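You operate a simulated robot arm through the tools that you are given. There is no shell and no other tool. Be economical: measure what you need, move in short steps, check, and stop when the job is done.

You run a simulated robot arm. Do the job below in one go: nothing can be reset, and whatever is moved stays where it is left.

JOB
Turn the red grease knob to 2 and the blue to 2; wipe the stain off the gearbox.
Fine: guard door shut again, pad back. What is to be rubbed or washed off counts as gone when no trace of it is left.

Only the result counts: the job must be done as asked and must still hold three seconds after the hand-in. Knocking over, shifting, dropping, spilling or breaking anything else fails it.

ROBOT AND FRAMES
A 6-joint arm with a fingered hand on a trunk, on a base that drives. Base frame: it is fixed to the floor where the robot stands at the start and does not move with it; the origin is under the middle of the robot, x ahead of it, y to its left, z up. Readings come in cm, degrees, newtons and seconds.
With the tool pointing down near the work surface it reaches from about 10 to 36 cm from the robot's upright axis, wherever it stands. Its first joint turns from -166.0 to 166.0 degrees. Places, roughly: blue grease knob [70, 0, 110]; brake knob [130, 60, 110]; emergency stop [160, -30, 80]; gear lever [130, -50, 130]; guard door [70, -10, 110]; lower latch dial [190, -110, 70]; main switch [180, -100, 100]; oil stain [80, -80, 120]; red grease knob [80, -20, 110]; speed dial [170, -70, 80]; turns dial [170, -50, 80]; upper latch dial [190, -110, 100]; yellow grease knob [120, 80, 110]. Payload 2.3 kg.
The TCP is the grasp point between the finger pads, 2.2 cm short of the fingertips. In the tool frame z runs along the fingers and y along their closing line. Largest opening 11.2 cm; the body of the gripper starts 6 cm behind the TCP. The gripper is a hand of 3 fingers: y runs from the thumb to the fingers, the wrist lies at [0, 0, -21.8] in the tool frame.
Orientation is that of the tool frame in the base frame, as a unit quaternion [x, y, z, w]. With the fingers straight down and closing along the base's y, the tool's x points along the base's -x, its y along +y and its z along -z.

CONTROLS
- The arm moves only by the tool servo_tool. Its argument "increments" is a list of rows, each a list of 6 numbers: the shift along the tool's x, y, z in units of 400 mm (1.0 is 400 mm), then the turn, a rotation vector about the tool's x, y, z in units of 180 degrees (1.0 is 180 degrees). In form: [[x, y, z, ax, ay, az], ...]. A call has 1 to 8 rows; each row is the pose to reach, as a shift and turn from the pose commanded when the call began, along the tool's axes at that moment. A call with a number of a shift or a turn outside -1 to 1 is refused whole. Each row takes 0.2 s and may step no farther than 5 cm and 8.6 degrees from the row before; otherwise, the whole call is refused. A pose out of reach is approached as far as the arm can. The call stops where the force on the tool passes 40 N (or 10 N more than at its start, if that is more) or the arm is blocked; 0.2 s more then pass. In this call time passes only in rows, and 0.2 s behind the last. It gives the time, the measured TCP pose, the force on the tool (base axes), the opening and the grip force at its end, in the units of the frame above (readings bear some noise), with the torque about the TCP (base axes, N m) and any sound that the robot's microphone picked up.
- Cameras (640 x 400 px; columns grow to the right, rows downward): "scene" is now at [0.55, 9.58, 159.98]; the picture's right is [-0.56, -0.83, 0.00], its down [-0.61, 0.42, -0.68] and it looks along [0.56, -0.38, -0.74] (base axes); focal length 254 px, centre (320, 200). "wrist" rides on the gripper at [6.6, 0.3, -8.1] in the tool frame; the picture's right is [-0.05, 1.00, 0.00], its down [-0.77, -0.04, -0.64] and it looks along [-0.63, -0.03, 0.77] (tool axes); focal length 275 px, centre (320, 200). There is no depth. A picture from a camera that has moved, and an enlarged one, comes with that camera's place and axes in the base frame and with its lens.
- snapshot(camera): a new picture of that camera. The clock stands still meanwhile.
- lift_body(by): slides the trunk up (or, below 0, down) by that many cm; the arm and the scene camera ride with it, the base frame stays. It gives what a move gives, with no picture.
- base_move(legs): drives the robot by 1 to 6 legs, each [ahead, left, turn to the left] in cm, cm and degrees, along the robot's own axes; the way and the turn of a leg run together, so that a leg with both is an arc; at most 150 cm and 180 degrees a leg. The arm and the cameras ride along, it lands a little off, and it stops where it bumps. It gives what a move gives.
- move_fingers(finger1, finger2, thumb_bend): sets how far each is bent, from 0 (flat) to 1 (curled in); at 0.3 the hand is open as for a grip, at 0.7 the pads meet at the TCP. One left out holds its place. A second passes; each finger stops where it meets its share of the squeeze, and holds until it gets a number again. It is the only way to open and close the hand. It gives what a move gives, with no picture; readings hold the bend of each and the force on the fingers (four entries, about 0 where the hand has none), thumb and palm.
- head_to(pan, tilt): turns the head with the scene camera to pan (to the left, within 155 degrees either way) and tilt (down, from -29 to 69), counted from straight ahead of the robot. It gives what a move gives.
- inspect(camera, box): a new picture of the part [left, top, right, bottom] of that camera's present view, enlarged. The clock stands still meanwhile.
- hand_in(): hands the job in; it is judged then, once.

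Work in short steps. Places have to be worked out from the pictures, the camera data and where the tool is seen: move nearer, look again, correct. Check each grasp and each placing, and mend what went wrong. You have 120 turns and 90 pictures in all, those below and enlarged ones among them. Open the gripper and draw the arm clear of the work before you hand the job in, unless the task says otherwise; then end with one line.

The tools are called after "Request:" as a command line: name --pt "numbers of a row" for each row, then --argument value for the rest, lists and objects as JSON in quotes. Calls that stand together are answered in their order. servo_tool: Moves the arm, as the interface text tells. Its arguments: {"type":"object","properties":{"increments":{"type":"array"}},"required":["increments"]} The other tools are called the same way: lift_body (by) slides the trunk up or down; move_fingers (finger1, finger2, thumb_bend) moves the fingers one by one; base_move (legs) drives the base; head_to (pan, tilt) turns the head that bears the scene camera; snapshot (camera) takes a picture; inspect (camera, box) takes an enlarged picture of a part of a camera's view; hand_in () hands the job in.

At the start:

```text
time: 0.0
ee_pos: [28.31, -5.51, 120.46]
tcp_rot: [0.0, 1.0, 0.001, 0.001]
ft_force: [0.2, 0.8, 1.0]
torque: [-0.02, -0.06, 0.02]
grip_width: 11.19
grip_force: 0.0
shape: jaw
bend: [0.3, 0.3, 0.3]
finger forces: [0.0, 0.0, 0.0, 0.0, 0.0, 0.0]
trunk travel left (down, up): [-52.5, 6.5]
robot x, y, heading: [0.1, -0.05, 0.0]
head pan, tilt: [-34.4, 47.3]
```

scene: 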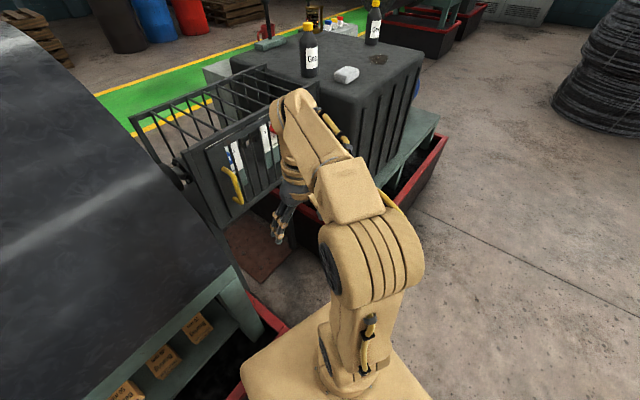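
wrist: 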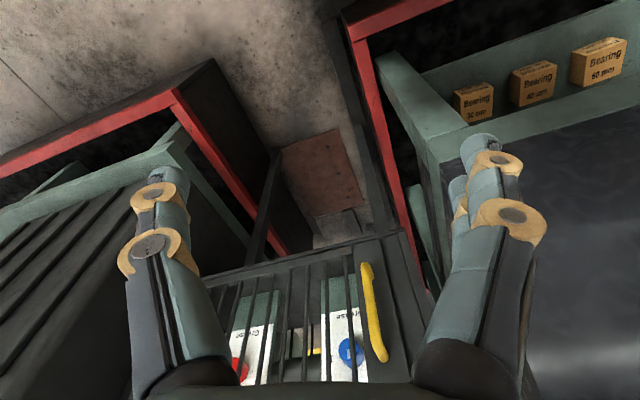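

The guard door (barred, yellow handle) is in front of the grease knobs, and the gearbox top has bottles, a pad and a stain. I'll enlarge the scene view first.

Request:
inspect --camera "scene" --box '[120, 60, 320, 260]'

Request:
inspect --camera "scene" --box '[220, 0, 440, 140]'

Request:
inspect --camera "wrist" --box '[200, 220, 440, 400]'

```text
2.00 times, centred on (220, 160) of scene
camera zoom: at [0.55, 9.58, 159.98], right [-0.56, -0.83, 0.0], down [-0.61, 0.42, -0.68], along [0.56, -0.38, -0.74], focal length 508 px, centre (520, 280)
```

zoom: 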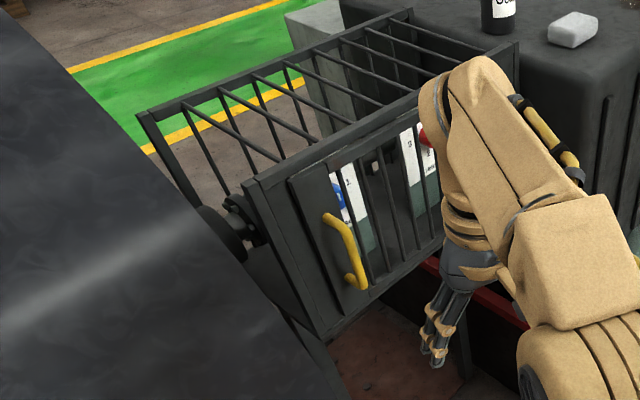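

```text
2.86 times, centred on (330, 70) of scene
camera zoom: at [0.55, 9.58, 159.98], right [-0.56, -0.83, 0.0], down [-0.61, 0.42, -0.68], along [0.56, -0.38, -0.74], focal length 726 px, centre (291, 571)
```

zoom: 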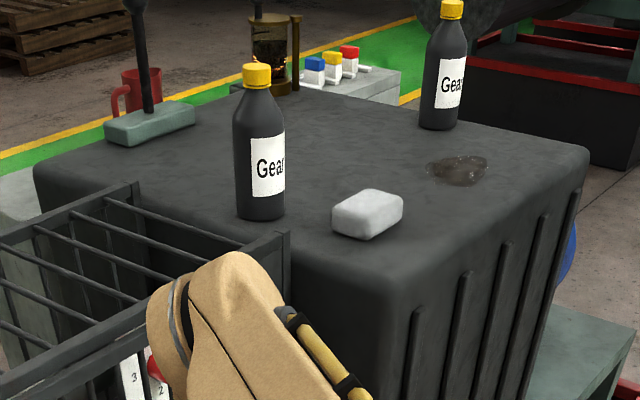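

```text
2.22 times, centred on (320, 310) of wrist
camera zoom: at [21.73, -5.22, 128.47], right [0.05, 1.0, 0.0], down [0.77, -0.04, 0.64], along [0.64, -0.03, -0.77], focal length 612 px, centre (320, -44)
```

zoom: 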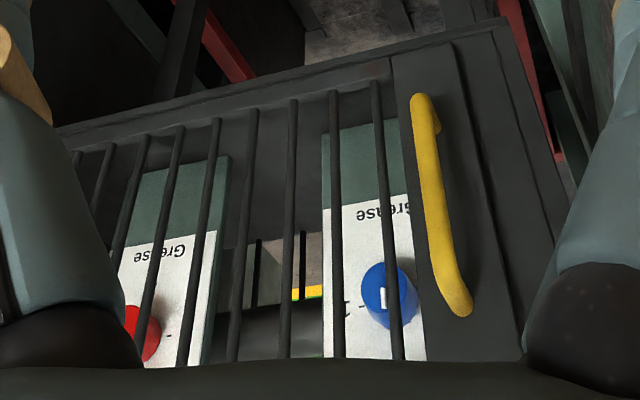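

I judge the handle to be near (60, 1, 100–113). The door runs from about (64, 9) to its hinge side near (72, -19), turned about 16°. I'll drive sideways to face it and look again.

Request:
base_move --legs '[[0, -22, 0], [0, 0, 16]]'

Request:
head_to --pan 5 --tilt 35

Request:
snapshot --camera "scene"

Request:
snapshot --camera "wrist"

```text
time: 2.6
ee_pos: [28.83, -19.65, 120.48]
tcp_rot: [-0.141, 0.99, 0.002, 0.001]
ft_force: [0.6, -0.5, 0.8]
torque: [-0.01, 0.0, 0.01]
grip_width: 11.22
grip_force: 0.0
shape: jaw
bend: [0.3, 0.3, 0.3]
finger forces: [0.1, 0.0, 0.0, 0.1, 0.0, 0.1]
trunk travel left (down, up): [-52.5, 6.5]
robot x, y, heading: [-0.27, -22.5, 16.4]
head pan, tilt: [-34.4, 47.3]
```

```text
time: 3.7
ee_pos: [28.87, -19.81, 120.61]
tcp_rot: [-0.14, 0.99, 0.0, 0.0]
ft_force: [-0.1, 0.1, 0.4]
torque: [0.03, -0.01, -0.02]
grip_width: 11.18
grip_force: 0.0
shape: jaw
bend: [0.3, 0.3, 0.3]
finger forces: [0.0, 0.1, 0.0, 0.0, 0.1, 0.0]
trunk travel left (down, up): [-52.5, 6.5]
robot x, y, heading: [0.02, -22.35, 16.2]
head pan, tilt: [5.0, 35.0]
```

```text
84 pictures are left
camera scene: at [-1.44, -7.33, 161.78], right [0.36, -0.93, 0.0], down [-0.54, -0.21, -0.82], along [0.76, 0.3, -0.57], focal length 254 px, centre (320, 200)
```

scene: 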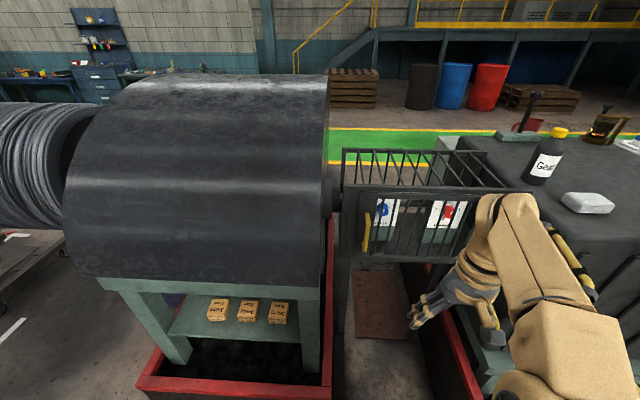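

```text
83 pictures are left
camera wrist: at [22.36, -21.26, 128.47], right [-0.23, 0.97, 0.0], down [0.75, 0.18, 0.64], along [0.62, 0.15, -0.77], focal length 275 px, centre (320, 200)
```

wrist: 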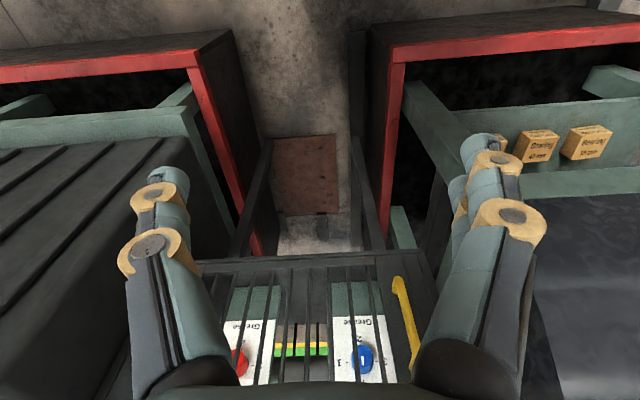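

Request:
inspect --camera "scene" --box '[320, 130, 500, 270]'

Request:
inspect --camera "wrist" --box '[200, 240, 450, 400]'

```text
2.86 times, centred on (410, 200) of scene
camera zoom: at [-1.44, -7.33, 161.78], right [0.36, -0.93, 0.0], down [-0.54, -0.21, -0.82], along [0.76, 0.3, -0.57], focal length 726 px, centre (63, 200)
```

zoom: 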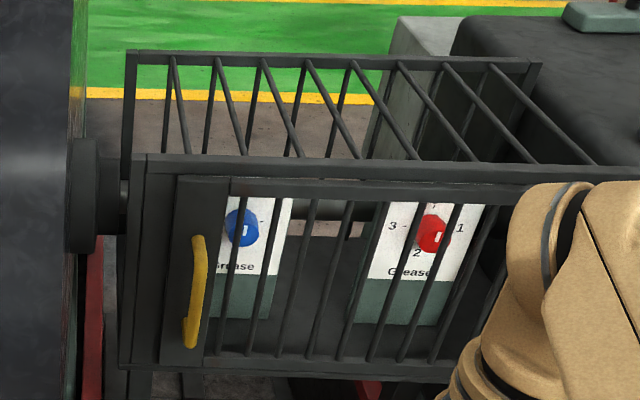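

```text
2.50 times, centred on (325, 320) of wrist
camera zoom: at [22.36, -21.26, 128.47], right [-0.23, 0.97, 0.0], down [0.75, 0.18, 0.64], along [0.62, 0.15, -0.77], focal length 688 px, centre (308, -100)
```

zoom: 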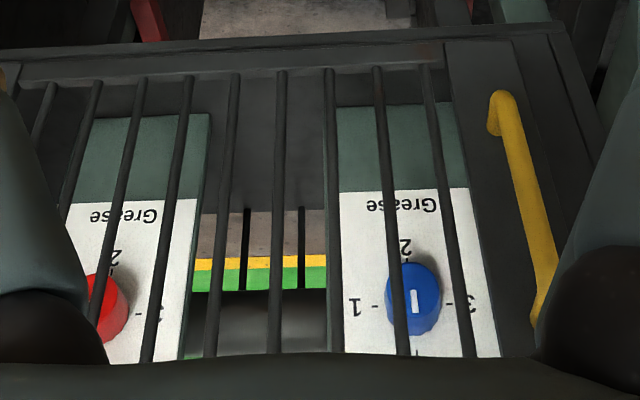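

The handle comes out vertical at about (60.3, 1.2), z 100–113. I'll swing the tool to horizontal, pointing at the door, in two stages while moving to a standoff point about 12 cm in front of the handle.

Request:
servo_tool --pt "-0.05 0.023 0.02 0 -0.0417 0" --pt "-0.1 0.046 0.04 0 -0.0833 0" --pt "-0.15 0.069 0.06 0 -0.125 0" --pt "-0.2 0.092 0.08 0 -0.1667 0" --pt "-0.25 0.115 0.1 0 -0.2083 0" --pt "-0.3 0.138 0.12 0 -0.25 0"

```text
time: 5.1
ee_pos: [38.8, -10.95, 115.71]
tcp_rot: [-0.128, 0.915, 0.054, 0.379]
ft_force: [0.1, 0.4, 0.3]
torque: [-0.01, 0.02, -0.02]
grip_width: 11.16
grip_force: 0.1
shape: jaw
bend: [0.3, 0.3, 0.3]
finger forces: [0.0, 0.0, 0.0, 0.0, 0.0, 0.0]
trunk travel left (down, up): [-52.5, 6.5]
robot x, y, heading: [0.14, -22.23, 16.2]
head pan, tilt: [5.0, 35.0]
```

Going as planned; I'll do the second half of the swing, to the standoff point.

Request:
servo_tool --pt "-0.0098 0.0233 0.061 0 -0.0417 0" --pt "-0.0196 0.0467 0.122 0 -0.0833 0" --pt "-0.0294 0.07 0.183 0 -0.125 0" --pt "-0.039 0.0933 0.244 0 -0.1667 0" --pt "-0.049 0.1167 0.305 0 -0.2083 0" --pt "-0.0587 0.14 0.366 0 -0.25 0"

Request:
snapshot --camera "scene"

Request:
snapshot --camera "wrist"

```text
time: 6.5
ee_pos: [48.87, -2.26, 106.98]
tcp_rot: [-0.1, 0.7, 0.101, 0.7]
ft_force: [0.1, 0.4, 0.0]
torque: [-0.01, -0.01, 0.03]
grip_width: 11.19
grip_force: 0.0
shape: jaw
bend: [0.3, 0.3, 0.3]
finger forces: [0.0, 0.1, 0.0, 0.0, 0.0, 0.0]
out of reach, approached as far as the arm can: row 1
trunk travel left (down, up): [-52.5, 6.5]
robot x, y, heading: [-0.27, -22.4, 16.1]
head pan, tilt: [5.0, 35.0]
```

```text
80 pictures are left
camera scene: at [-1.34, -7.24, 161.78], right [0.36, -0.93, 0.0], down [-0.54, -0.21, -0.82], along [0.76, 0.3, -0.57], focal length 254 px, centre (320, 200)
```

scene: 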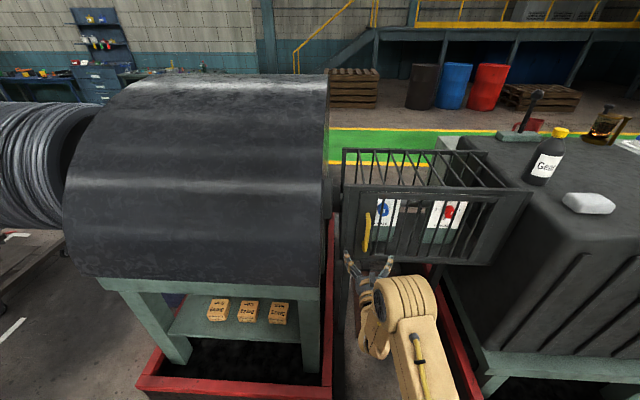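

```text
79 pictures are left
camera wrist: at [40.95, -4.2, 100.33], right [-0.28, 0.96, 0.05], down [-0.6, -0.21, 0.77], along [0.75, 0.18, 0.64], focal length 275 px, centre (320, 200)
```

wrist: 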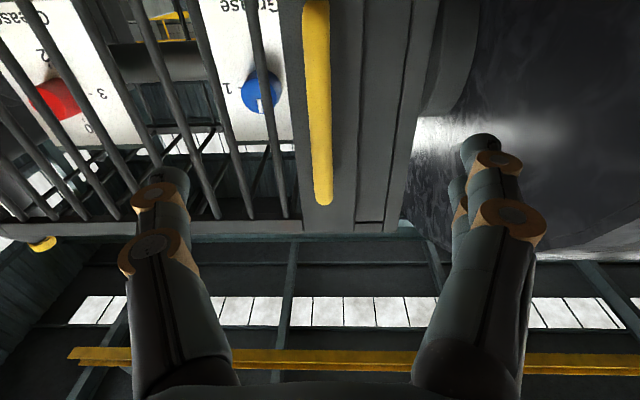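

The whole door is visible now; I'll zoom in to find its hinge and edges.

Request:
inspect --camera "scene" --box '[330, 140, 540, 272]'

Request:
inspect --camera "wrist" --box '[0, 0, 320, 200]'

```text
3.03 times, centred on (435, 206) of scene
camera zoom: at [-1.34, -7.24, 161.78], right [0.36, -0.93, 0.0], down [-0.54, -0.21, -0.82], along [0.76, 0.3, -0.57], focal length 770 px, centre (-28, 182)
```

zoom: 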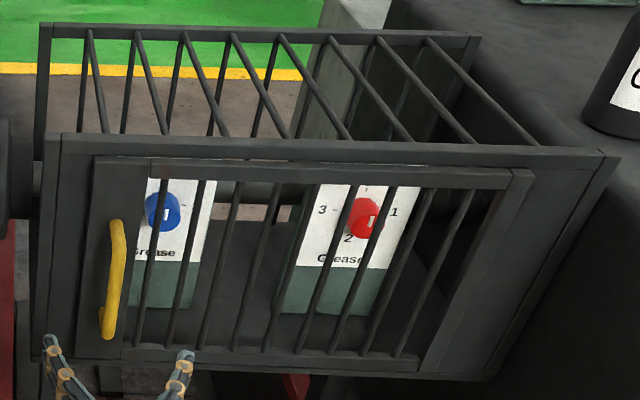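

```text
2.00 times, centred on (160, 100) of wrist
camera zoom: at [40.95, -4.2, 100.33], right [-0.28, 0.96, 0.05], down [-0.6, -0.21, 0.77], along [0.75, 0.18, 0.64], focal length 551 px, centre (640, 400)
```

zoom: 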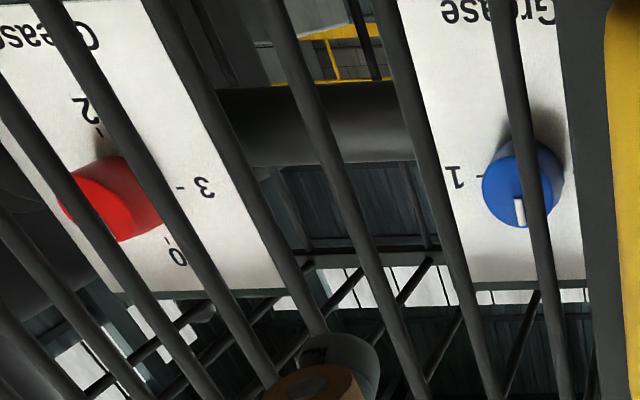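

The door's left edge is near (63, 5) and its hinge side near (75, -35), so it is about 42 cm wide with the handle near the left edge. I'll narrow the fingers a little and advance onto the handle.

Request:
move_fingers --finger1 0.45 --finger2 0.45 --thumb_bend 0.45

Request:
servo_tool --pt "0 0 0.09 0 0 0" --pt "0 0 0.18 0 0 0" --pt "0 0 0.22 0 0 0" --pt "0 0 0.26 0 0 0"

Request:
snapshot --camera "wrist"

Request:
inspect --camera "scene" --box '[330, 180, 450, 280]'

```text
time: 7.5
ee_pos: [48.81, -2.4, 107.0]
tcp_rot: [-0.099, 0.7, 0.099, 0.7]
ft_force: [0.0, -0.6, 0.0]
torque: [0.01, -0.01, 0.01]
grip_width: 7.01
grip_force: 0.1
shape: fingers
bend: [0.45, 0.45, 0.45]
finger forces: [0.1, 0.0, 0.1, 0.0, 0.0, 0.0]
trunk travel left (down, up): [-52.5, 6.5]
robot x, y, heading: [-0.25, -22.36, 16.3]
head pan, tilt: [5.0, 35.0]
```

```text
time: 8.5
ee_pos: [58.34, 0.53, 107.3]
tcp_rot: [-0.099, 0.698, 0.099, 0.702]
ft_force: [-25.3, -4.0, -1.5]
torque: [0.03, 0.06, -1.17]
grip_width: 7.24
grip_force: 12.9
shape: fingers
bend: [0.45, 0.45, 0.46]
finger forces: [0.1, 0.1, 0.1, 0.0, 25.5, 0.0]
trunk travel left (down, up): [-52.5, 6.5]
robot x, y, heading: [-0.2, -22.77, 16.6]
head pan, tilt: [5.0, 35.0]
```

```text
76 pictures are left
camera wrist: at [50.47, -1.41, 100.62], right [-0.28, 0.96, 0.05], down [-0.6, -0.21, 0.77], along [0.75, 0.19, 0.64], focal length 275 px, centre (320, 200)
```

wrist: 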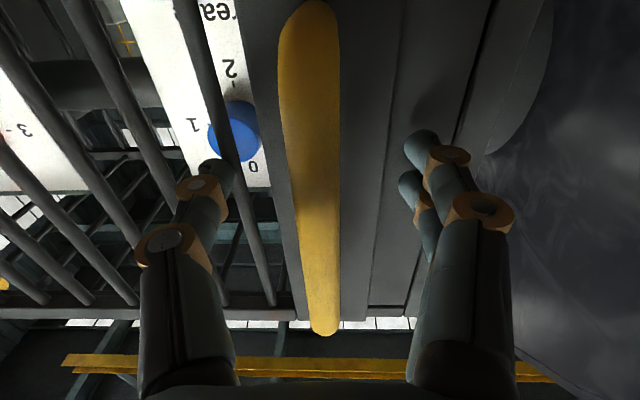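

```text
4.00 times, centred on (390, 230) of scene
camera zoom: at [-2.39, -7.43, 161.78], right [0.36, -0.93, 0.0], down [-0.53, -0.21, -0.82], along [0.77, 0.3, -0.57], focal length 1016 px, centre (40, 80)
```

zoom: 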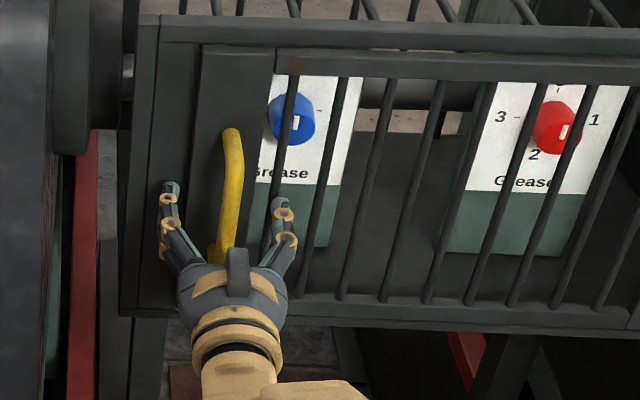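

The thumb tip touches the door bars and the handle sits between the fingers. I'll ease back slightly and close.

Request:
servo_tool --pt "0 0 -0.025 0 0 0"

Request:
move_fingers --finger1 0.68 --finger2 0.68 --thumb_bend 0.68

Request:
snapshot --camera "wrist"

```text
time: 8.9
ee_pos: [58.04, 0.23, 107.01]
tcp_rot: [-0.099, 0.7, 0.1, 0.701]
ft_force: [1.3, -0.4, 0.0]
torque: [0.0, 0.01, 0.0]
grip_width: 7.02
grip_force: 0.1
shape: fingers
bend: [0.45, 0.45, 0.45]
finger forces: [0.1, 0.0, 0.0, 0.0, 0.0, 0.1]
trunk travel left (down, up): [-52.5, 6.5]
robot x, y, heading: [-0.05, -22.5, 16.0]
head pan, tilt: [5.0, 35.0]
```

```text
time: 9.9
ee_pos: [57.82, 0.53, 107.12]
tcp_rot: [-0.101, 0.699, 0.099, 0.701]
ft_force: [-4.6, 14.4, 4.0]
torque: [0.12, -0.04, 0.38]
grip_width: 2.24
grip_force: 8.9
shape: fingers
bend: [0.57, 0.58, 0.68]
finger forces: [9.1, 8.4, 0.1, 0.0, 0.1, 0.0]
trunk travel left (down, up): [-52.5, 6.5]
robot x, y, heading: [-0.16, -22.18, 16.3]
head pan, tilt: [5.0, 35.0]
```

```text
74 pictures are left
camera wrist: at [49.95, -1.34, 100.39], right [-0.28, 0.96, 0.04], down [-0.6, -0.21, 0.77], along [0.75, 0.19, 0.64], focal length 275 px, centre (320, 200)
```

wrist: 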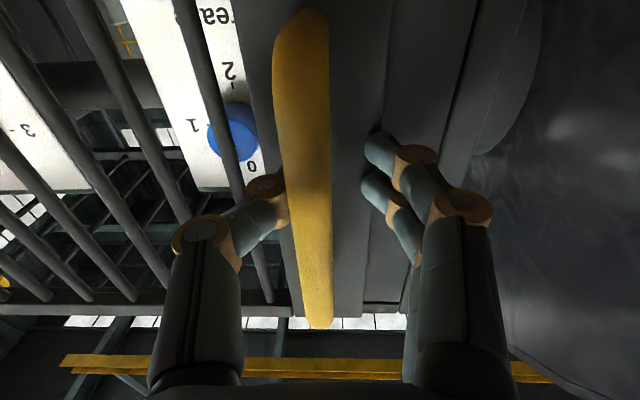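

The fingers touch the handle and the thumb is free; I'll close the thumb more, then pull back a little.

Request:
move_fingers --finger1 0.7 --finger2 0.7 --thumb_bend 0.8

Request:
servo_tool --pt "0 0 -0.03 0 0 0" --pt "0 0 -0.06 0 0 0" --pt "0 0 -0.09 0 0 0"

Request:
snapshot --camera "wrist"

Request:
inspect --camera "scene" --box '[330, 140, 540, 272]'

```text
time: 10.9
ee_pos: [57.83, 0.45, 107.14]
tcp_rot: [-0.1, 0.699, 0.1, 0.701]
ft_force: [-3.3, 9.3, 4.2]
torque: [0.14, -0.06, 0.57]
grip_width: 1.39
grip_force: 11.9
shape: fingers
bend: [0.56, 0.56, 0.77]
finger forces: [9.5, 9.2, 0.0, 0.0, 5.4, 0.0]
trunk travel left (down, up): [-52.5, 6.5]
robot x, y, heading: [-0.22, -22.51, 16.3]
head pan, tilt: [5.0, 35.0]
```

```text
time: 11.7
ee_pos: [54.58, -0.71, 107.12]
tcp_rot: [-0.099, 0.699, 0.099, 0.701]
ft_force: [1.4, 2.4, 5.5]
torque: [0.17, -0.11, 0.78]
grip_width: 1.64
grip_force: 16.9
shape: fingers
bend: [0.57, 0.57, 0.74]
finger forces: [9.4, 8.7, 0.0, 0.0, 15.3, 0.0]
trunk travel left (down, up): [-52.5, 6.5]
robot x, y, heading: [-0.18, -22.21, 16.3]
head pan, tilt: [5.0, 35.0]
```

```text
73 pictures are left
camera wrist: at [46.6, -2.62, 100.38], right [-0.28, 0.96, 0.05], down [-0.6, -0.21, 0.77], along [0.75, 0.18, 0.64], focal length 275 px, centre (320, 200)
```

wrist: 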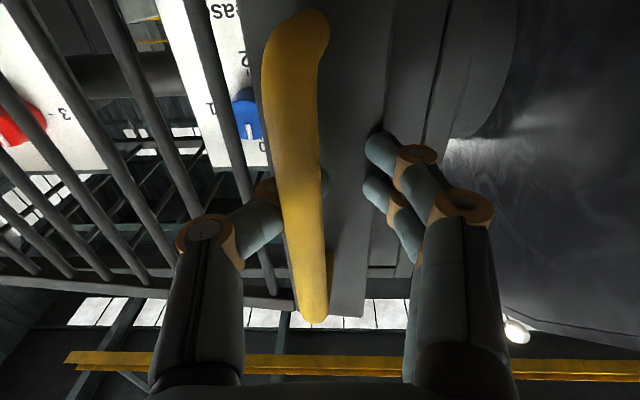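

```text
3.03 times, centred on (435, 206) of scene
camera zoom: at [-1.49, -7.28, 161.78], right [0.36, -0.93, 0.0], down [-0.53, -0.21, -0.82], along [0.76, 0.3, -0.57], focal length 770 px, centre (-28, 182)
```

zoom: 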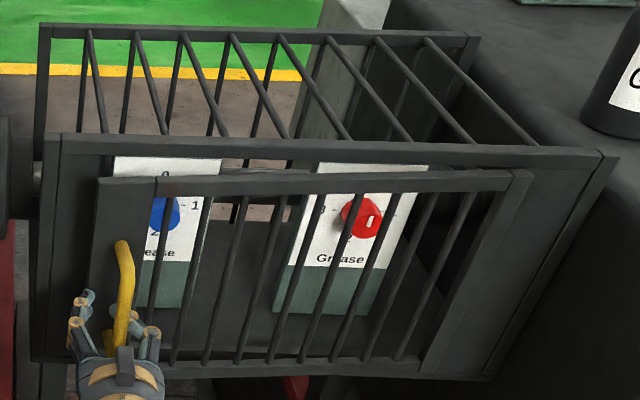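

The door swings freely. I'll follow the arc around the hinge, turning the tool with the door.

Request:
servo_tool --pt "0 -0.0315 -0.0978 -0.0333 0 0" --pt "0 -0.0745 -0.191 -0.0667 0 0" --pt "0 -0.126 -0.2815 -0.1 0 0"

Request:
snapshot --camera "scene"

```text
time: 12.5
ee_pos: [44.74, -8.59, 107.09]
tcp_rot: [-0.209, 0.675, 0.209, 0.676]
ft_force: [-7.8, 11.2, -3.4]
torque: [-0.13, 0.05, 0.87]
grip_width: 1.72
grip_force: 14.7
shape: fingers
bend: [0.55, 0.55, 0.75]
finger forces: [10.9, 10.4, 0.0, 0.1, 8.2, 0.0]
trunk travel left (down, up): [-52.5, 6.5]
robot x, y, heading: [-0.11, -22.57, 16.5]
head pan, tilt: [5.0, 35.0]
```

```text
71 pictures are left
camera scene: at [-1.72, -7.01, 161.73], right [0.36, -0.93, 0.0], down [-0.53, -0.21, -0.82], along [0.76, 0.3, -0.57], focal length 254 px, centre (320, 200)
```

scene: 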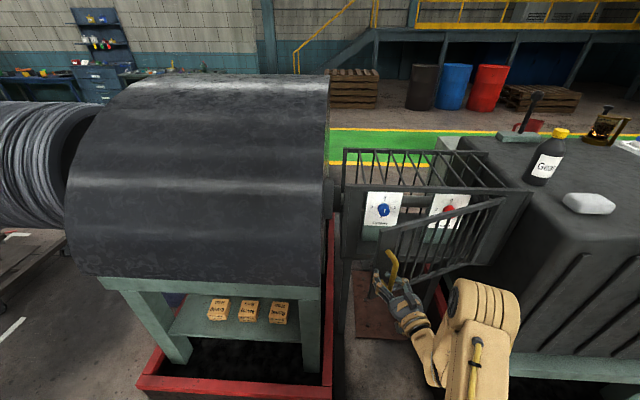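

That follows the door well; the same relative rows again, going a bit further.

Request:
servo_tool --pt "0 -0.0315 -0.0978 -0.0333 0 0" --pt "0 -0.0745 -0.191 -0.0667 0 0" --pt "0 -0.126 -0.2815 -0.1 0 0" --pt "0 -0.188 -0.365 -0.1333 0 0"

Request:
snapshot --camera "scene"

```text
time: 13.5
ee_pos: [36.67, -23.28, 107.03]
tcp_rot: [-0.345, 0.616, 0.344, 0.619]
ft_force: [-18.4, 7.8, 5.4]
torque: [0.3, 0.12, 0.84]
grip_width: 1.98
grip_force: 14.4
shape: fingers
bend: [0.51, 0.51, 0.78]
finger forces: [12.2, 12.0, 0.0, 0.0, 4.7, 0.0]
trunk travel left (down, up): [-52.5, 6.5]
robot x, y, heading: [-0.19, -22.52, 16.6]
head pan, tilt: [5.0, 35.0]
```

```text
70 pictures are left
camera scene: at [-2.15, -7.2, 161.79], right [0.36, -0.93, 0.0], down [-0.53, -0.21, -0.82], along [0.77, 0.3, -0.57], focal length 254 px, centre (320, 200)
```

scene: 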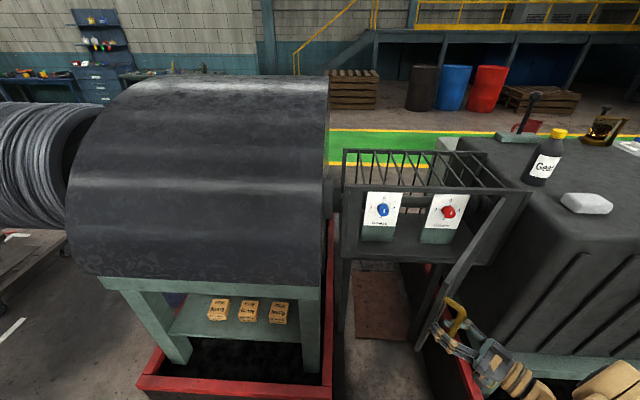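

The door is about 47° open. I'll continue along the arc with less wrist turn and a slight outward correction.

Request:
servo_tool --pt "0 -0.02 -0.0978 -0.02 0 0" --pt "0 -0.06 -0.191 -0.04 0 0" --pt "0 -0.111 -0.2815 -0.06 0 0"

Request:
snapshot --camera "scene"

```text
time: 14.3
ee_pos: [34.49, -34.91, 106.97]
tcp_rot: [-0.402, 0.58, 0.4, 0.585]
ft_force: [-17.3, 2.8, 14.2]
torque: [0.4, 0.27, 1.25]
grip_width: 2.39
grip_force: 24.0
shape: fingers
bend: [0.52, 0.52, 0.74]
finger forces: [17.2, 18.8, 0.0, 0.1, 10.9, 0.0]
trunk travel left (down, up): [-52.5, 6.5]
robot x, y, heading: [-0.33, -22.47, 16.5]
head pan, tilt: [5.0, 35.0]
```

```text
69 pictures are left
camera scene: at [-2.18, -7.31, 161.79], right [0.36, -0.93, 0.0], down [-0.53, -0.21, -0.82], along [0.77, 0.3, -0.57], focal length 254 px, centre (320, 200)
```

scene: 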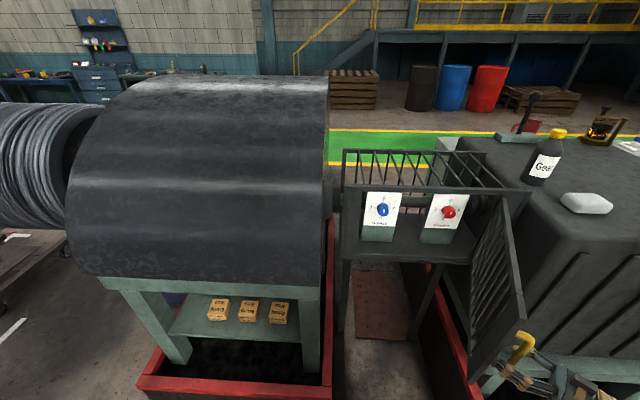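

The door is about 67° open and the arm nears its reach limit. I'll drive the base sideways to pull it further along the arc.

Request:
base_move --legs '[[-2.8, -9, 0]]'

Request:
snapshot --camera "scene"

```text
time: 15.4
ee_pos: [34.79, -44.38, 106.99]
tcp_rot: [-0.399, 0.583, 0.398, 0.585]
ft_force: [-5.8, 3.1, 16.9]
torque: [0.55, 0.38, 1.51]
grip_width: 3.46
grip_force: 29.5
shape: fingers
bend: [0.53, 0.53, 0.66]
finger forces: [18.4, 18.7, 0.0, 0.1, 21.4, 0.0]
trunk travel left (down, up): [-52.5, 6.5]
robot x, y, heading: [0.13, -32.12, 16.2]
head pan, tilt: [5.0, 35.0]
```

```text
68 pictures are left
camera scene: at [-1.92, -16.79, 161.79], right [0.36, -0.93, 0.0], down [-0.53, -0.21, -0.82], along [0.77, 0.3, -0.57], focal length 254 px, centre (320, 200)
```

scene: 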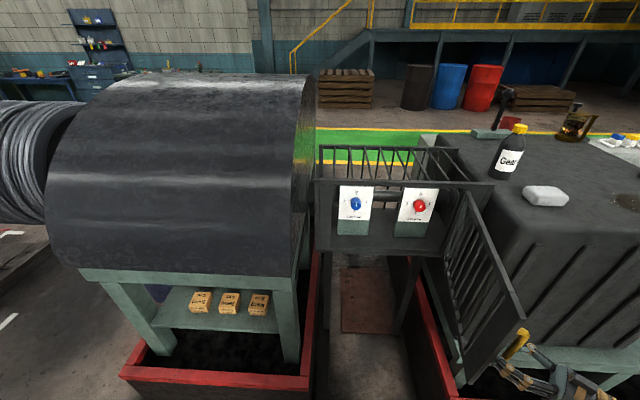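

The door is about 80° open; one more small sideways drive will bring it to around 90°.

Request:
base_move --legs '[[-0.7, -6, 0]]'

Request:
move_fingers --finger1 0.3 --finger2 0.3 --thumb_bend 0.3

Request:
snapshot --camera "scene"

Request:
snapshot --camera "wrist"

```text
time: 16.4
ee_pos: [35.9, -50.34, 106.9]
tcp_rot: [-0.4, 0.583, 0.4, 0.583]
ft_force: [1.3, 3.7, 8.4]
torque: [0.24, 0.03, 1.23]
grip_width: 4.0
grip_force: 25.9
shape: fingers
bend: [0.54, 0.54, 0.64]
finger forces: [14.1, 14.5, 0.1, 0.1, 24.1, 0.1]
trunk travel left (down, up): [-52.5, 6.5]
robot x, y, heading: [1.36, -37.5, 16.3]
head pan, tilt: [5.0, 35.0]
```

```text
time: 17.4
ee_pos: [36.05, -50.35, 106.83]
tcp_rot: [-0.399, 0.583, 0.399, 0.584]
ft_force: [0.3, -0.2, 0.1]
torque: [-0.02, 0.0, -0.01]
grip_width: 11.09
grip_force: 0.0
shape: fingers
bend: [0.3, 0.3, 0.3]
finger forces: [0.0, 0.1, 0.0, 0.0, 0.0, 0.0]
trunk travel left (down, up): [-52.5, 6.5]
robot x, y, heading: [1.23, -37.78, 16.1]
head pan, tilt: [5.0, 35.0]
```

```text
67 pictures are left
camera scene: at [-0.55, -22.74, 161.79], right [0.36, -0.93, 0.0], down [-0.54, -0.21, -0.82], along [0.76, 0.3, -0.57], focal length 254 px, centre (320, 200)
```

scene: 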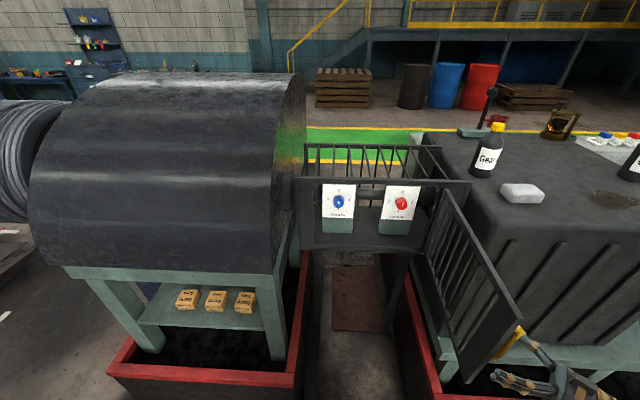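

```text
66 pictures are left
camera wrist: at [32.65, -57.69, 100.13], right [-0.93, 0.36, 0.05], down [-0.2, -0.61, 0.77], along [0.31, 0.71, 0.64], focal length 275 px, centre (320, 200)
```

wrist: 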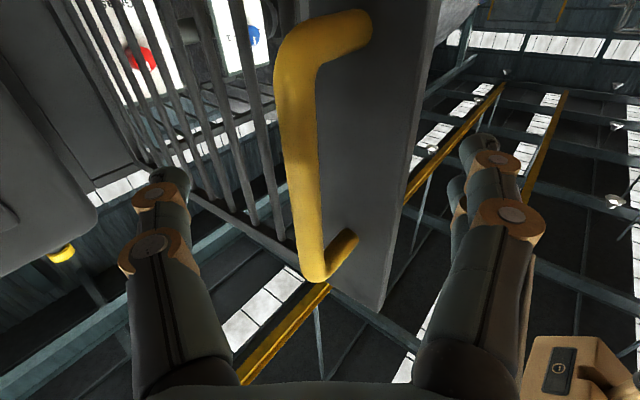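

The door now stands about 90° open. I'll read the knobs, and drive the base away so that the hand comes off the handle along its own axis.

Request:
inspect --camera "scene" --box '[300, 160, 460, 260]'

Request:
base_move --legs '[[-7, -9, 0]]'

Request:
snapshot --camera "scene"

```text
4.00 times, centred on (380, 210) of scene
camera zoom: at [-0.55, -22.74, 161.79], right [0.36, -0.93, 0.0], down [-0.54, -0.21, -0.82], along [0.76, 0.3, -0.57], focal length 1016 px, centre (80, 160)
```

zoom: 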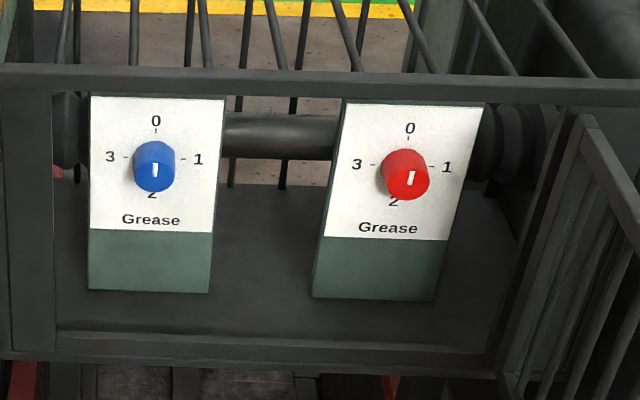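

```text
time: 18.6
ee_pos: [31.71, -60.79, 106.86]
tcp_rot: [-0.398, 0.582, 0.399, 0.585]
ft_force: [0.3, 0.1, -0.6]
torque: [0.02, 0.0, 0.02]
grip_width: 11.13
grip_force: 0.0
shape: fingers
bend: [0.3, 0.3, 0.3]
finger forces: [0.0, 0.1, 0.0, 0.0, 0.0, 0.0]
trunk travel left (down, up): [-52.5, 6.5]
robot x, y, heading: [-3.25, -48.08, 15.9]
head pan, tilt: [5.0, 35.0]
```

```text
64 pictures are left
camera scene: at [-4.78, -33.25, 161.8], right [0.36, -0.93, 0.0], down [-0.53, -0.21, -0.82], along [0.76, 0.3, -0.57], focal length 254 px, centre (320, 200)
```

scene: 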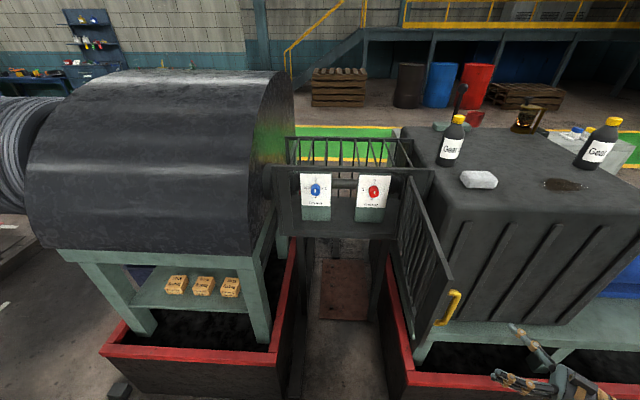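

The hand is clear of the handle, and both pointers look to be at 0. By triangulation the blue knob is near (71.4, -1.7, 109) and the red near (77, -23, 109.5). I'll look down to learn my base's footprint before driving in.

Request:
head_to --pan 20 --tilt 69

Request:
snapshot --camera "scene"

```text
time: 19.6
ee_pos: [31.75, -60.92, 106.78]
tcp_rot: [-0.399, 0.583, 0.4, 0.584]
ft_force: [-0.1, -0.7, 0.7]
torque: [0.0, 0.01, 0.01]
grip_width: 11.12
grip_force: 0.0
shape: fingers
bend: [0.3, 0.3, 0.3]
finger forces: [0.1, 0.1, 0.0, 0.0, 0.1, 0.1]
trunk travel left (down, up): [-52.5, 6.5]
robot x, y, heading: [-3.46, -48.37, 16.1]
head pan, tilt: [20.0, 68.8]
```

```text
63 pictures are left
camera scene: at [-8.42, -33.02, 157.42], right [0.59, -0.81, 0.0], down [-0.75, -0.55, -0.36], along [0.29, 0.21, -0.93], focal length 254 px, centre (320, 200)
```

scene: 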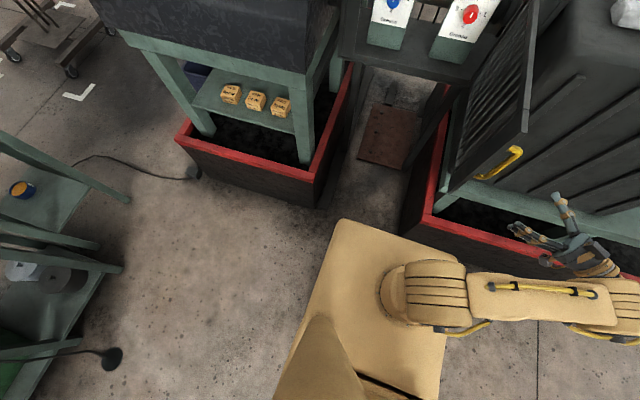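

The robot's top is about 33 cm wide and reaches about 22 cm ahead, so it fits in the gap between the two red troughs, left of the open door. I'll back off and shift left first, then swing the arm to the front.

Request:
base_move --legs '[[-20, 0, 0], [0, 14.5, 0]]'

Request:
head_to --pan 0 --tilt 40

```text
time: 22.1
ee_pos: [8.35, -52.29, 106.8]
tcp_rot: [-0.4, 0.583, 0.4, 0.584]
ft_force: [0.4, 0.5, 0.1]
torque: [0.01, 0.0, -0.02]
grip_width: 11.1
grip_force: 0.0
shape: fingers
bend: [0.3, 0.3, 0.3]
finger forces: [0.1, 0.0, 0.0, 0.1, 0.0, 0.0]
trunk travel left (down, up): [-52.5, 6.5]
robot x, y, heading: [-26.2, -39.59, 16.2]
head pan, tilt: [20.0, 68.8]
```

```text
time: 23.1
ee_pos: [8.55, -52.24, 106.78]
tcp_rot: [-0.4, 0.582, 0.401, 0.584]
ft_force: [-0.3, -0.7, 0.1]
torque: [0.01, 0.02, 0.02]
grip_width: 11.11
grip_force: 0.0
shape: fingers
bend: [0.3, 0.3, 0.3]
finger forces: [0.0, 0.0, 0.0, 0.0, 0.0, 0.1]
trunk travel left (down, up): [-52.5, 6.5]
robot x, y, heading: [-26.73, -39.69, 16.2]
head pan, tilt: [0.0, 40.0]
```

Now I'll swing the tool back to heading 16° with the TCP 45 cm ahead of the robot.

Request:
servo_tool --pt "0 0.005 0.0943 0.0418 0 0" --pt "0 0.01 0.1886 0.0836 0 0" --pt "0 0.015 0.283 0.1254 0 0" --pt "0 0.02 0.377 0.1672 0 0" --pt "-0.02 0.025 0.4715 0.209 0 0" --pt "-0.04 0.03 0.566 0.2508 0 0" --pt "-0.055 0.035 0.66 0.2928 0 0"

Request:
snapshot --camera "scene"

```text
time: 24.7
ee_pos: [16.39, -27.1, 108.72]
tcp_rot: [-0.099, 0.699, 0.1, 0.701]
ft_force: [-0.4, 0.2, 0.3]
torque: [0.0, -0.01, 0.01]
grip_width: 11.15
grip_force: 0.0
shape: fingers
bend: [0.3, 0.3, 0.3]
finger forces: [0.0, 0.0, 0.0, 0.0, 0.0, 0.0]
trunk travel left (down, up): [-52.5, 6.5]
robot x, y, heading: [-26.45, -39.62, 16.1]
head pan, tilt: [0.0, 40.0]
```

```text
62 pictures are left
camera scene: at [-28.14, -25.34, 161.01], right [0.28, -0.96, 0.0], down [-0.62, -0.18, -0.77], along [0.74, 0.21, -0.64], focal length 254 px, centre (320, 200)
```

scene: 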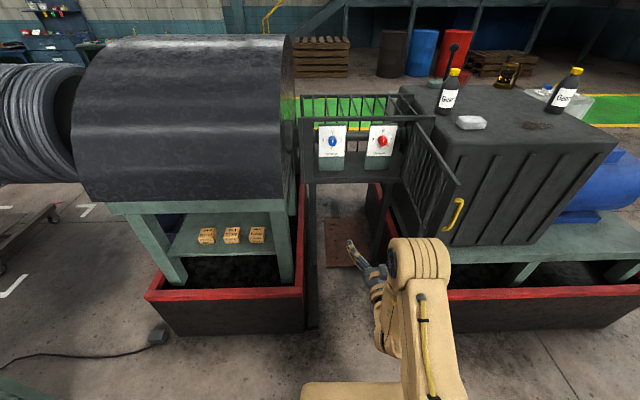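

Clear. I'll drive straight in about 47 cm between the troughs.

Request:
base_move --legs '[[47, 0, 0]]'

Request:
snapshot --camera "scene"

Request:
snapshot --camera "wrist"

```text
time: 27.4
ee_pos: [60.95, -14.26, 108.78]
tcp_rot: [-0.1, 0.7, 0.101, 0.7]
ft_force: [-0.4, -0.5, 0.3]
torque: [-0.01, 0.02, -0.01]
grip_width: 11.16
grip_force: 0.0
shape: fingers
bend: [0.3, 0.3, 0.3]
finger forces: [0.0, 0.0, 0.0, 0.1, 0.0, 0.0]
trunk travel left (down, up): [-52.5, 6.5]
robot x, y, heading: [18.26, -26.5, 16.2]
head pan, tilt: [0.0, 40.0]
```

```text
61 pictures are left
camera scene: at [16.44, -12.55, 161.03], right [0.28, -0.96, 0.0], down [-0.62, -0.18, -0.77], along [0.73, 0.22, -0.64], focal length 254 px, centre (320, 200)
```

scene: 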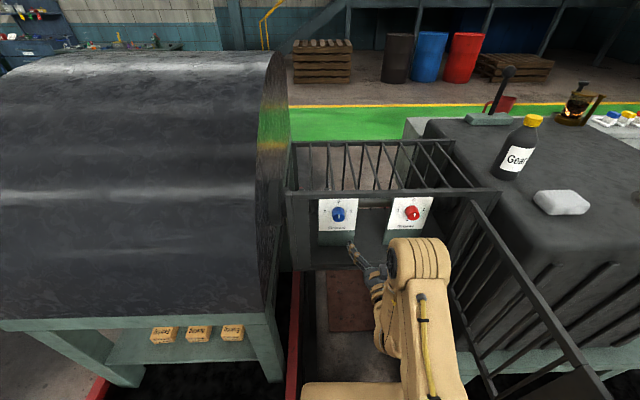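

```text
60 pictures are left
camera wrist: at [53.17, -16.1, 102.07], right [-0.28, 0.96, 0.05], down [-0.6, -0.21, 0.77], along [0.75, 0.19, 0.64], focal length 275 px, centre (320, 200)
```

wrist: 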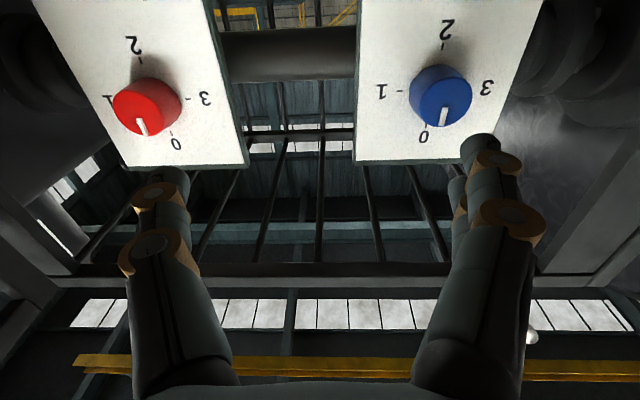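

Both knobs are in reach with their pointers at 0. I'll line up with the blue one at standoff and pre-roll the hand anticlockwise, so one clockwise turn can cover 180°.

Request:
servo_tool --pt "-0.002 0.03 0 0 0 -0.0444" --pt "-0.004 0.06 0 0 0 -0.0888" --pt "-0.006 0.09 0 0 0 -0.1333" --pt "-0.008 0.12 0 0 0 -0.1777" --pt "-0.01 0.15 0 0 0 -0.2222" --pt "-0.012 0.18 0 0 0 -0.2666" --pt "-0.014 0.205 0 0 0 -0.3111" --pt "-0.0175 0.23 0 0 0 -0.3555"

Request:
snapshot --camera "wrist"

Request:
snapshot --camera "scene"

```text
time: 29.2
ee_pos: [58.45, -5.41, 109.54]
tcp_rot: [-0.456, 0.54, -0.287, 0.647]
ft_force: [0.4, 0.5, 0.5]
torque: [-0.02, 0.04, 0.01]
grip_width: 11.17
grip_force: 0.0
shape: fingers
bend: [0.3, 0.3, 0.3]
finger forces: [0.0, 0.1, 0.0, 0.1, 0.0, 0.0]
trunk travel left (down, up): [-52.5, 6.5]
robot x, y, heading: [17.67, -26.57, 16.2]
head pan, tilt: [0.0, 40.0]
```

```text
59 pictures are left
camera wrist: at [52.26, -13.18, 106.28], right [-0.13, 0.46, -0.88], down [-0.8, 0.47, 0.37], along [0.58, 0.75, 0.31], focal length 275 px, centre (320, 200)
```

wrist: 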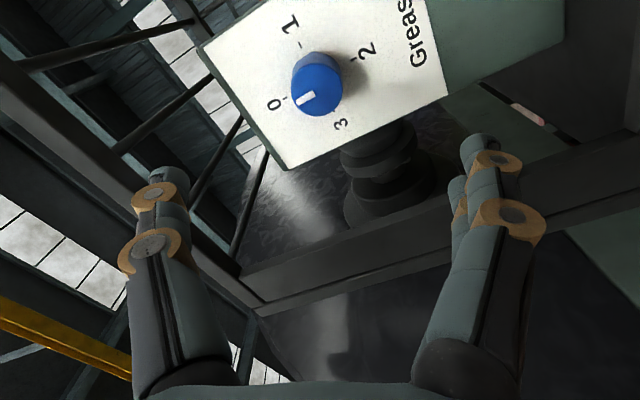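

```text
58 pictures are left
camera scene: at [16.36, -12.54, 161.03], right [0.28, -0.96, 0.0], down [-0.62, -0.18, -0.77], along [0.74, 0.22, -0.64], focal length 254 px, centre (320, 200)
```

scene: 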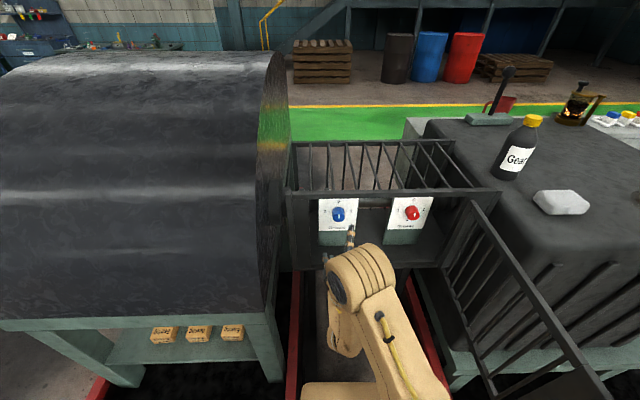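

Triangulation puts the blue knob's face at about (71.0, -1.5, 110.1). I'll finish the roll to -90° and centre on it.

Request:
servo_tool --pt "-0.003 -0.002 0 0 0 -0.0361" --pt "-0.006 -0.004 0 0 0 -0.0722" --pt "-0.009 -0.006 0 0 0 -0.1083" --pt "-0.011 -0.0085 0 0 0 -0.1444"

Request:
snapshot --camera "wrist"

```text
time: 30.2
ee_pos: [58.38, -5.15, 109.97]
tcp_rot: [-0.565, 0.424, -0.425, 0.566]
ft_force: [0.2, 0.2, -0.4]
torque: [-0.01, 0.0, -0.01]
grip_width: 11.17
grip_force: 0.0
shape: fingers
bend: [0.3, 0.3, 0.3]
finger forces: [0.1, 0.0, 0.0, 0.0, 0.0, 0.1]
trunk travel left (down, up): [-52.5, 6.5]
robot x, y, heading: [18.18, -27.1, 16.1]
head pan, tilt: [0.0, 40.0]
```

```text
57 pictures are left
camera wrist: at [52.43, -13.69, 109.65], right [-0.01, 0.05, -1.0], down [-0.83, 0.56, 0.03], along [0.56, 0.83, 0.03], focal length 275 px, centre (320, 200)
```

wrist: 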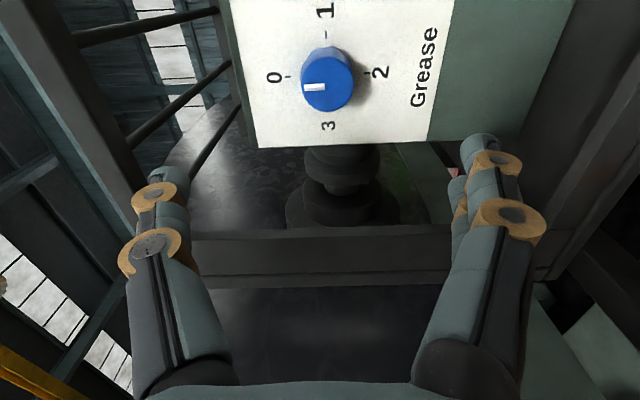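

Well centred. I'll advance toward the knob in two steps with the fingers open.

Request:
servo_tool --pt "0 0 0.1 0 0 0" --pt "0 0 0.2 0 0 0" --pt "0 0 0.26 0 0 0" --pt "0 0 0.3 0 0 0"

Request:
snapshot --camera "wrist"

Request:
inspect --camera "scene" --box '[280, 160, 440, 260]'

```text
time: 31.2
ee_pos: [69.8, -1.77, 109.99]
tcp_rot: [-0.565, 0.423, -0.424, 0.567]
ft_force: [-2.7, -0.6, -1.2]
torque: [-0.05, 0.05, 0.01]
grip_width: 11.22
grip_force: 1.7
shape: fingers
bend: [0.29, 0.29, 0.3]
finger forces: [0.7, 1.4, 0.0, 0.0, 1.5, 0.1]
trunk travel left (down, up): [-52.5, 6.5]
robot x, y, heading: [17.71, -26.28, 16.0]
head pan, tilt: [0.0, 40.0]
```

```text
56 pictures are left
camera wrist: at [63.79, -10.31, 109.61], right [-0.01, 0.05, -1.0], down [-0.83, 0.56, 0.04], along [0.56, 0.83, 0.03], focal length 275 px, centre (320, 200)
```

wrist: 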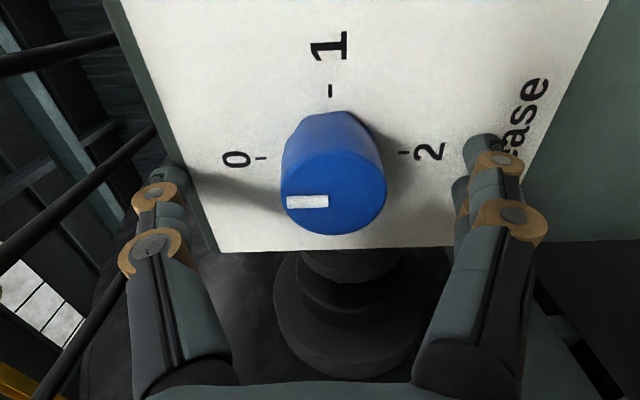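

```text
4.00 times, centred on (360, 210) of scene
camera zoom: at [16.08, -12.65, 161.03], right [0.28, -0.96, 0.0], down [-0.62, -0.18, -0.77], along [0.74, 0.22, -0.64], focal length 1016 px, centre (160, 160)
```

zoom: 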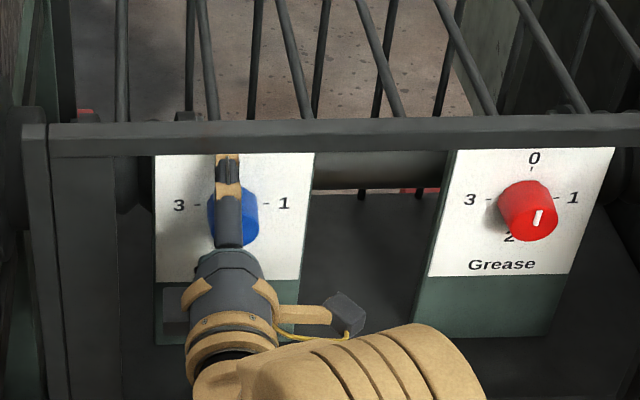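

The tips just touch the panel and the knob sits slightly to the fingers' side (down). I'll shift 0.7 cm that way, ease back a bit and grip.

Request:
servo_tool --pt "0 0.017 -0.01 0 0 0"

Request:
move_fingers --finger1 0.66 --finger2 0.66 --thumb_bend 0.66

Request:
snapshot --camera "wrist"

```text
time: 31.6
ee_pos: [69.58, -1.76, 109.24]
tcp_rot: [-0.566, 0.424, -0.423, 0.566]
ft_force: [0.2, 0.2, -0.8]
torque: [0.01, 0.02, 0.0]
grip_width: 11.16
grip_force: 0.0
shape: fingers
bend: [0.3, 0.3, 0.3]
finger forces: [0.0, 0.0, 0.0, 0.1, 0.0, 0.0]
trunk travel left (down, up): [-52.5, 6.5]
robot x, y, heading: [17.75, -26.92, 16.4]
head pan, tilt: [0.0, 40.0]
```

```text
time: 32.6
ee_pos: [69.09, -1.85, 109.46]
tcp_rot: [-0.564, 0.424, -0.425, 0.567]
ft_force: [-13.9, -3.7, -1.4]
torque: [-0.07, 0.19, -0.06]
grip_width: 3.19
grip_force: 12.4
shape: fingers
bend: [0.61, 0.63, 0.63]
finger forces: [13.3, 2.2, 0.0, 0.1, 9.6, 0.0]
trunk travel left (down, up): [-52.5, 6.5]
robot x, y, heading: [17.92, -26.21, 16.3]
head pan, tilt: [0.0, 40.0]
```

```text
54 pictures are left
camera wrist: at [63.24, -10.48, 109.07], right [-0.01, 0.05, -1.0], down [-0.83, 0.56, 0.03], along [0.56, 0.83, 0.03], focal length 275 px, centre (320, 200)
```

wrist: 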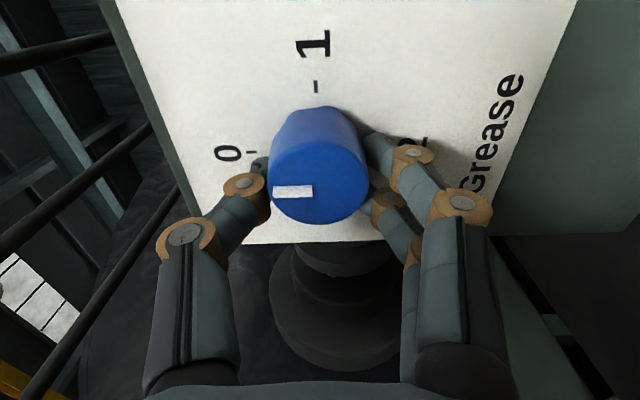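

The knob is gripped. I'll turn it clockwise 64° about the tool axis and check.

Request:
servo_tool --pt "0 0 0 0 0 0.0444" --pt "0 0 0 0 0 0.0888" --pt "0 0 0 0 0 0.1333" --pt "0 0 0 0 0 0.1777" --pt "0 0 0 0 0 0.2222" --pt "0 0 0 0 0 0.2666" --pt "0 0 0 0 0 0.3111" --pt "0 0 0 0 0 0.3555"

Request:
snapshot --camera "wrist"

```text
time: 34.4
ee_pos: [69.21, -2.09, 109.62]
tcp_rot: [-0.253, 0.657, -0.059, 0.707]
ft_force: [-3.9, -4.0, 17.1]
torque: [-0.03, -0.37, -0.13]
grip_width: 3.19
grip_force: 9.3
shape: fingers
bend: [0.63, 0.65, 0.6]
finger forces: [3.6, 3.0, 0.0, 0.0, 13.5, 0.0]
trunk travel left (down, up): [-52.5, 6.5]
robot x, y, heading: [18.17, -27.06, 16.5]
head pan, tilt: [0.0, 40.0]
```

```text
53 pictures are left
camera wrist: at [62.17, -6.72, 103.4], right [-0.26, 0.88, -0.39], down [-0.7, 0.11, 0.71], along [0.67, 0.45, 0.59], focal length 275 px, centre (320, 200)
```

wrist: 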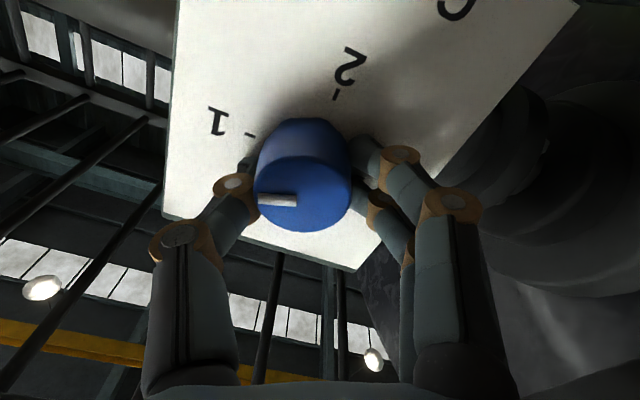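

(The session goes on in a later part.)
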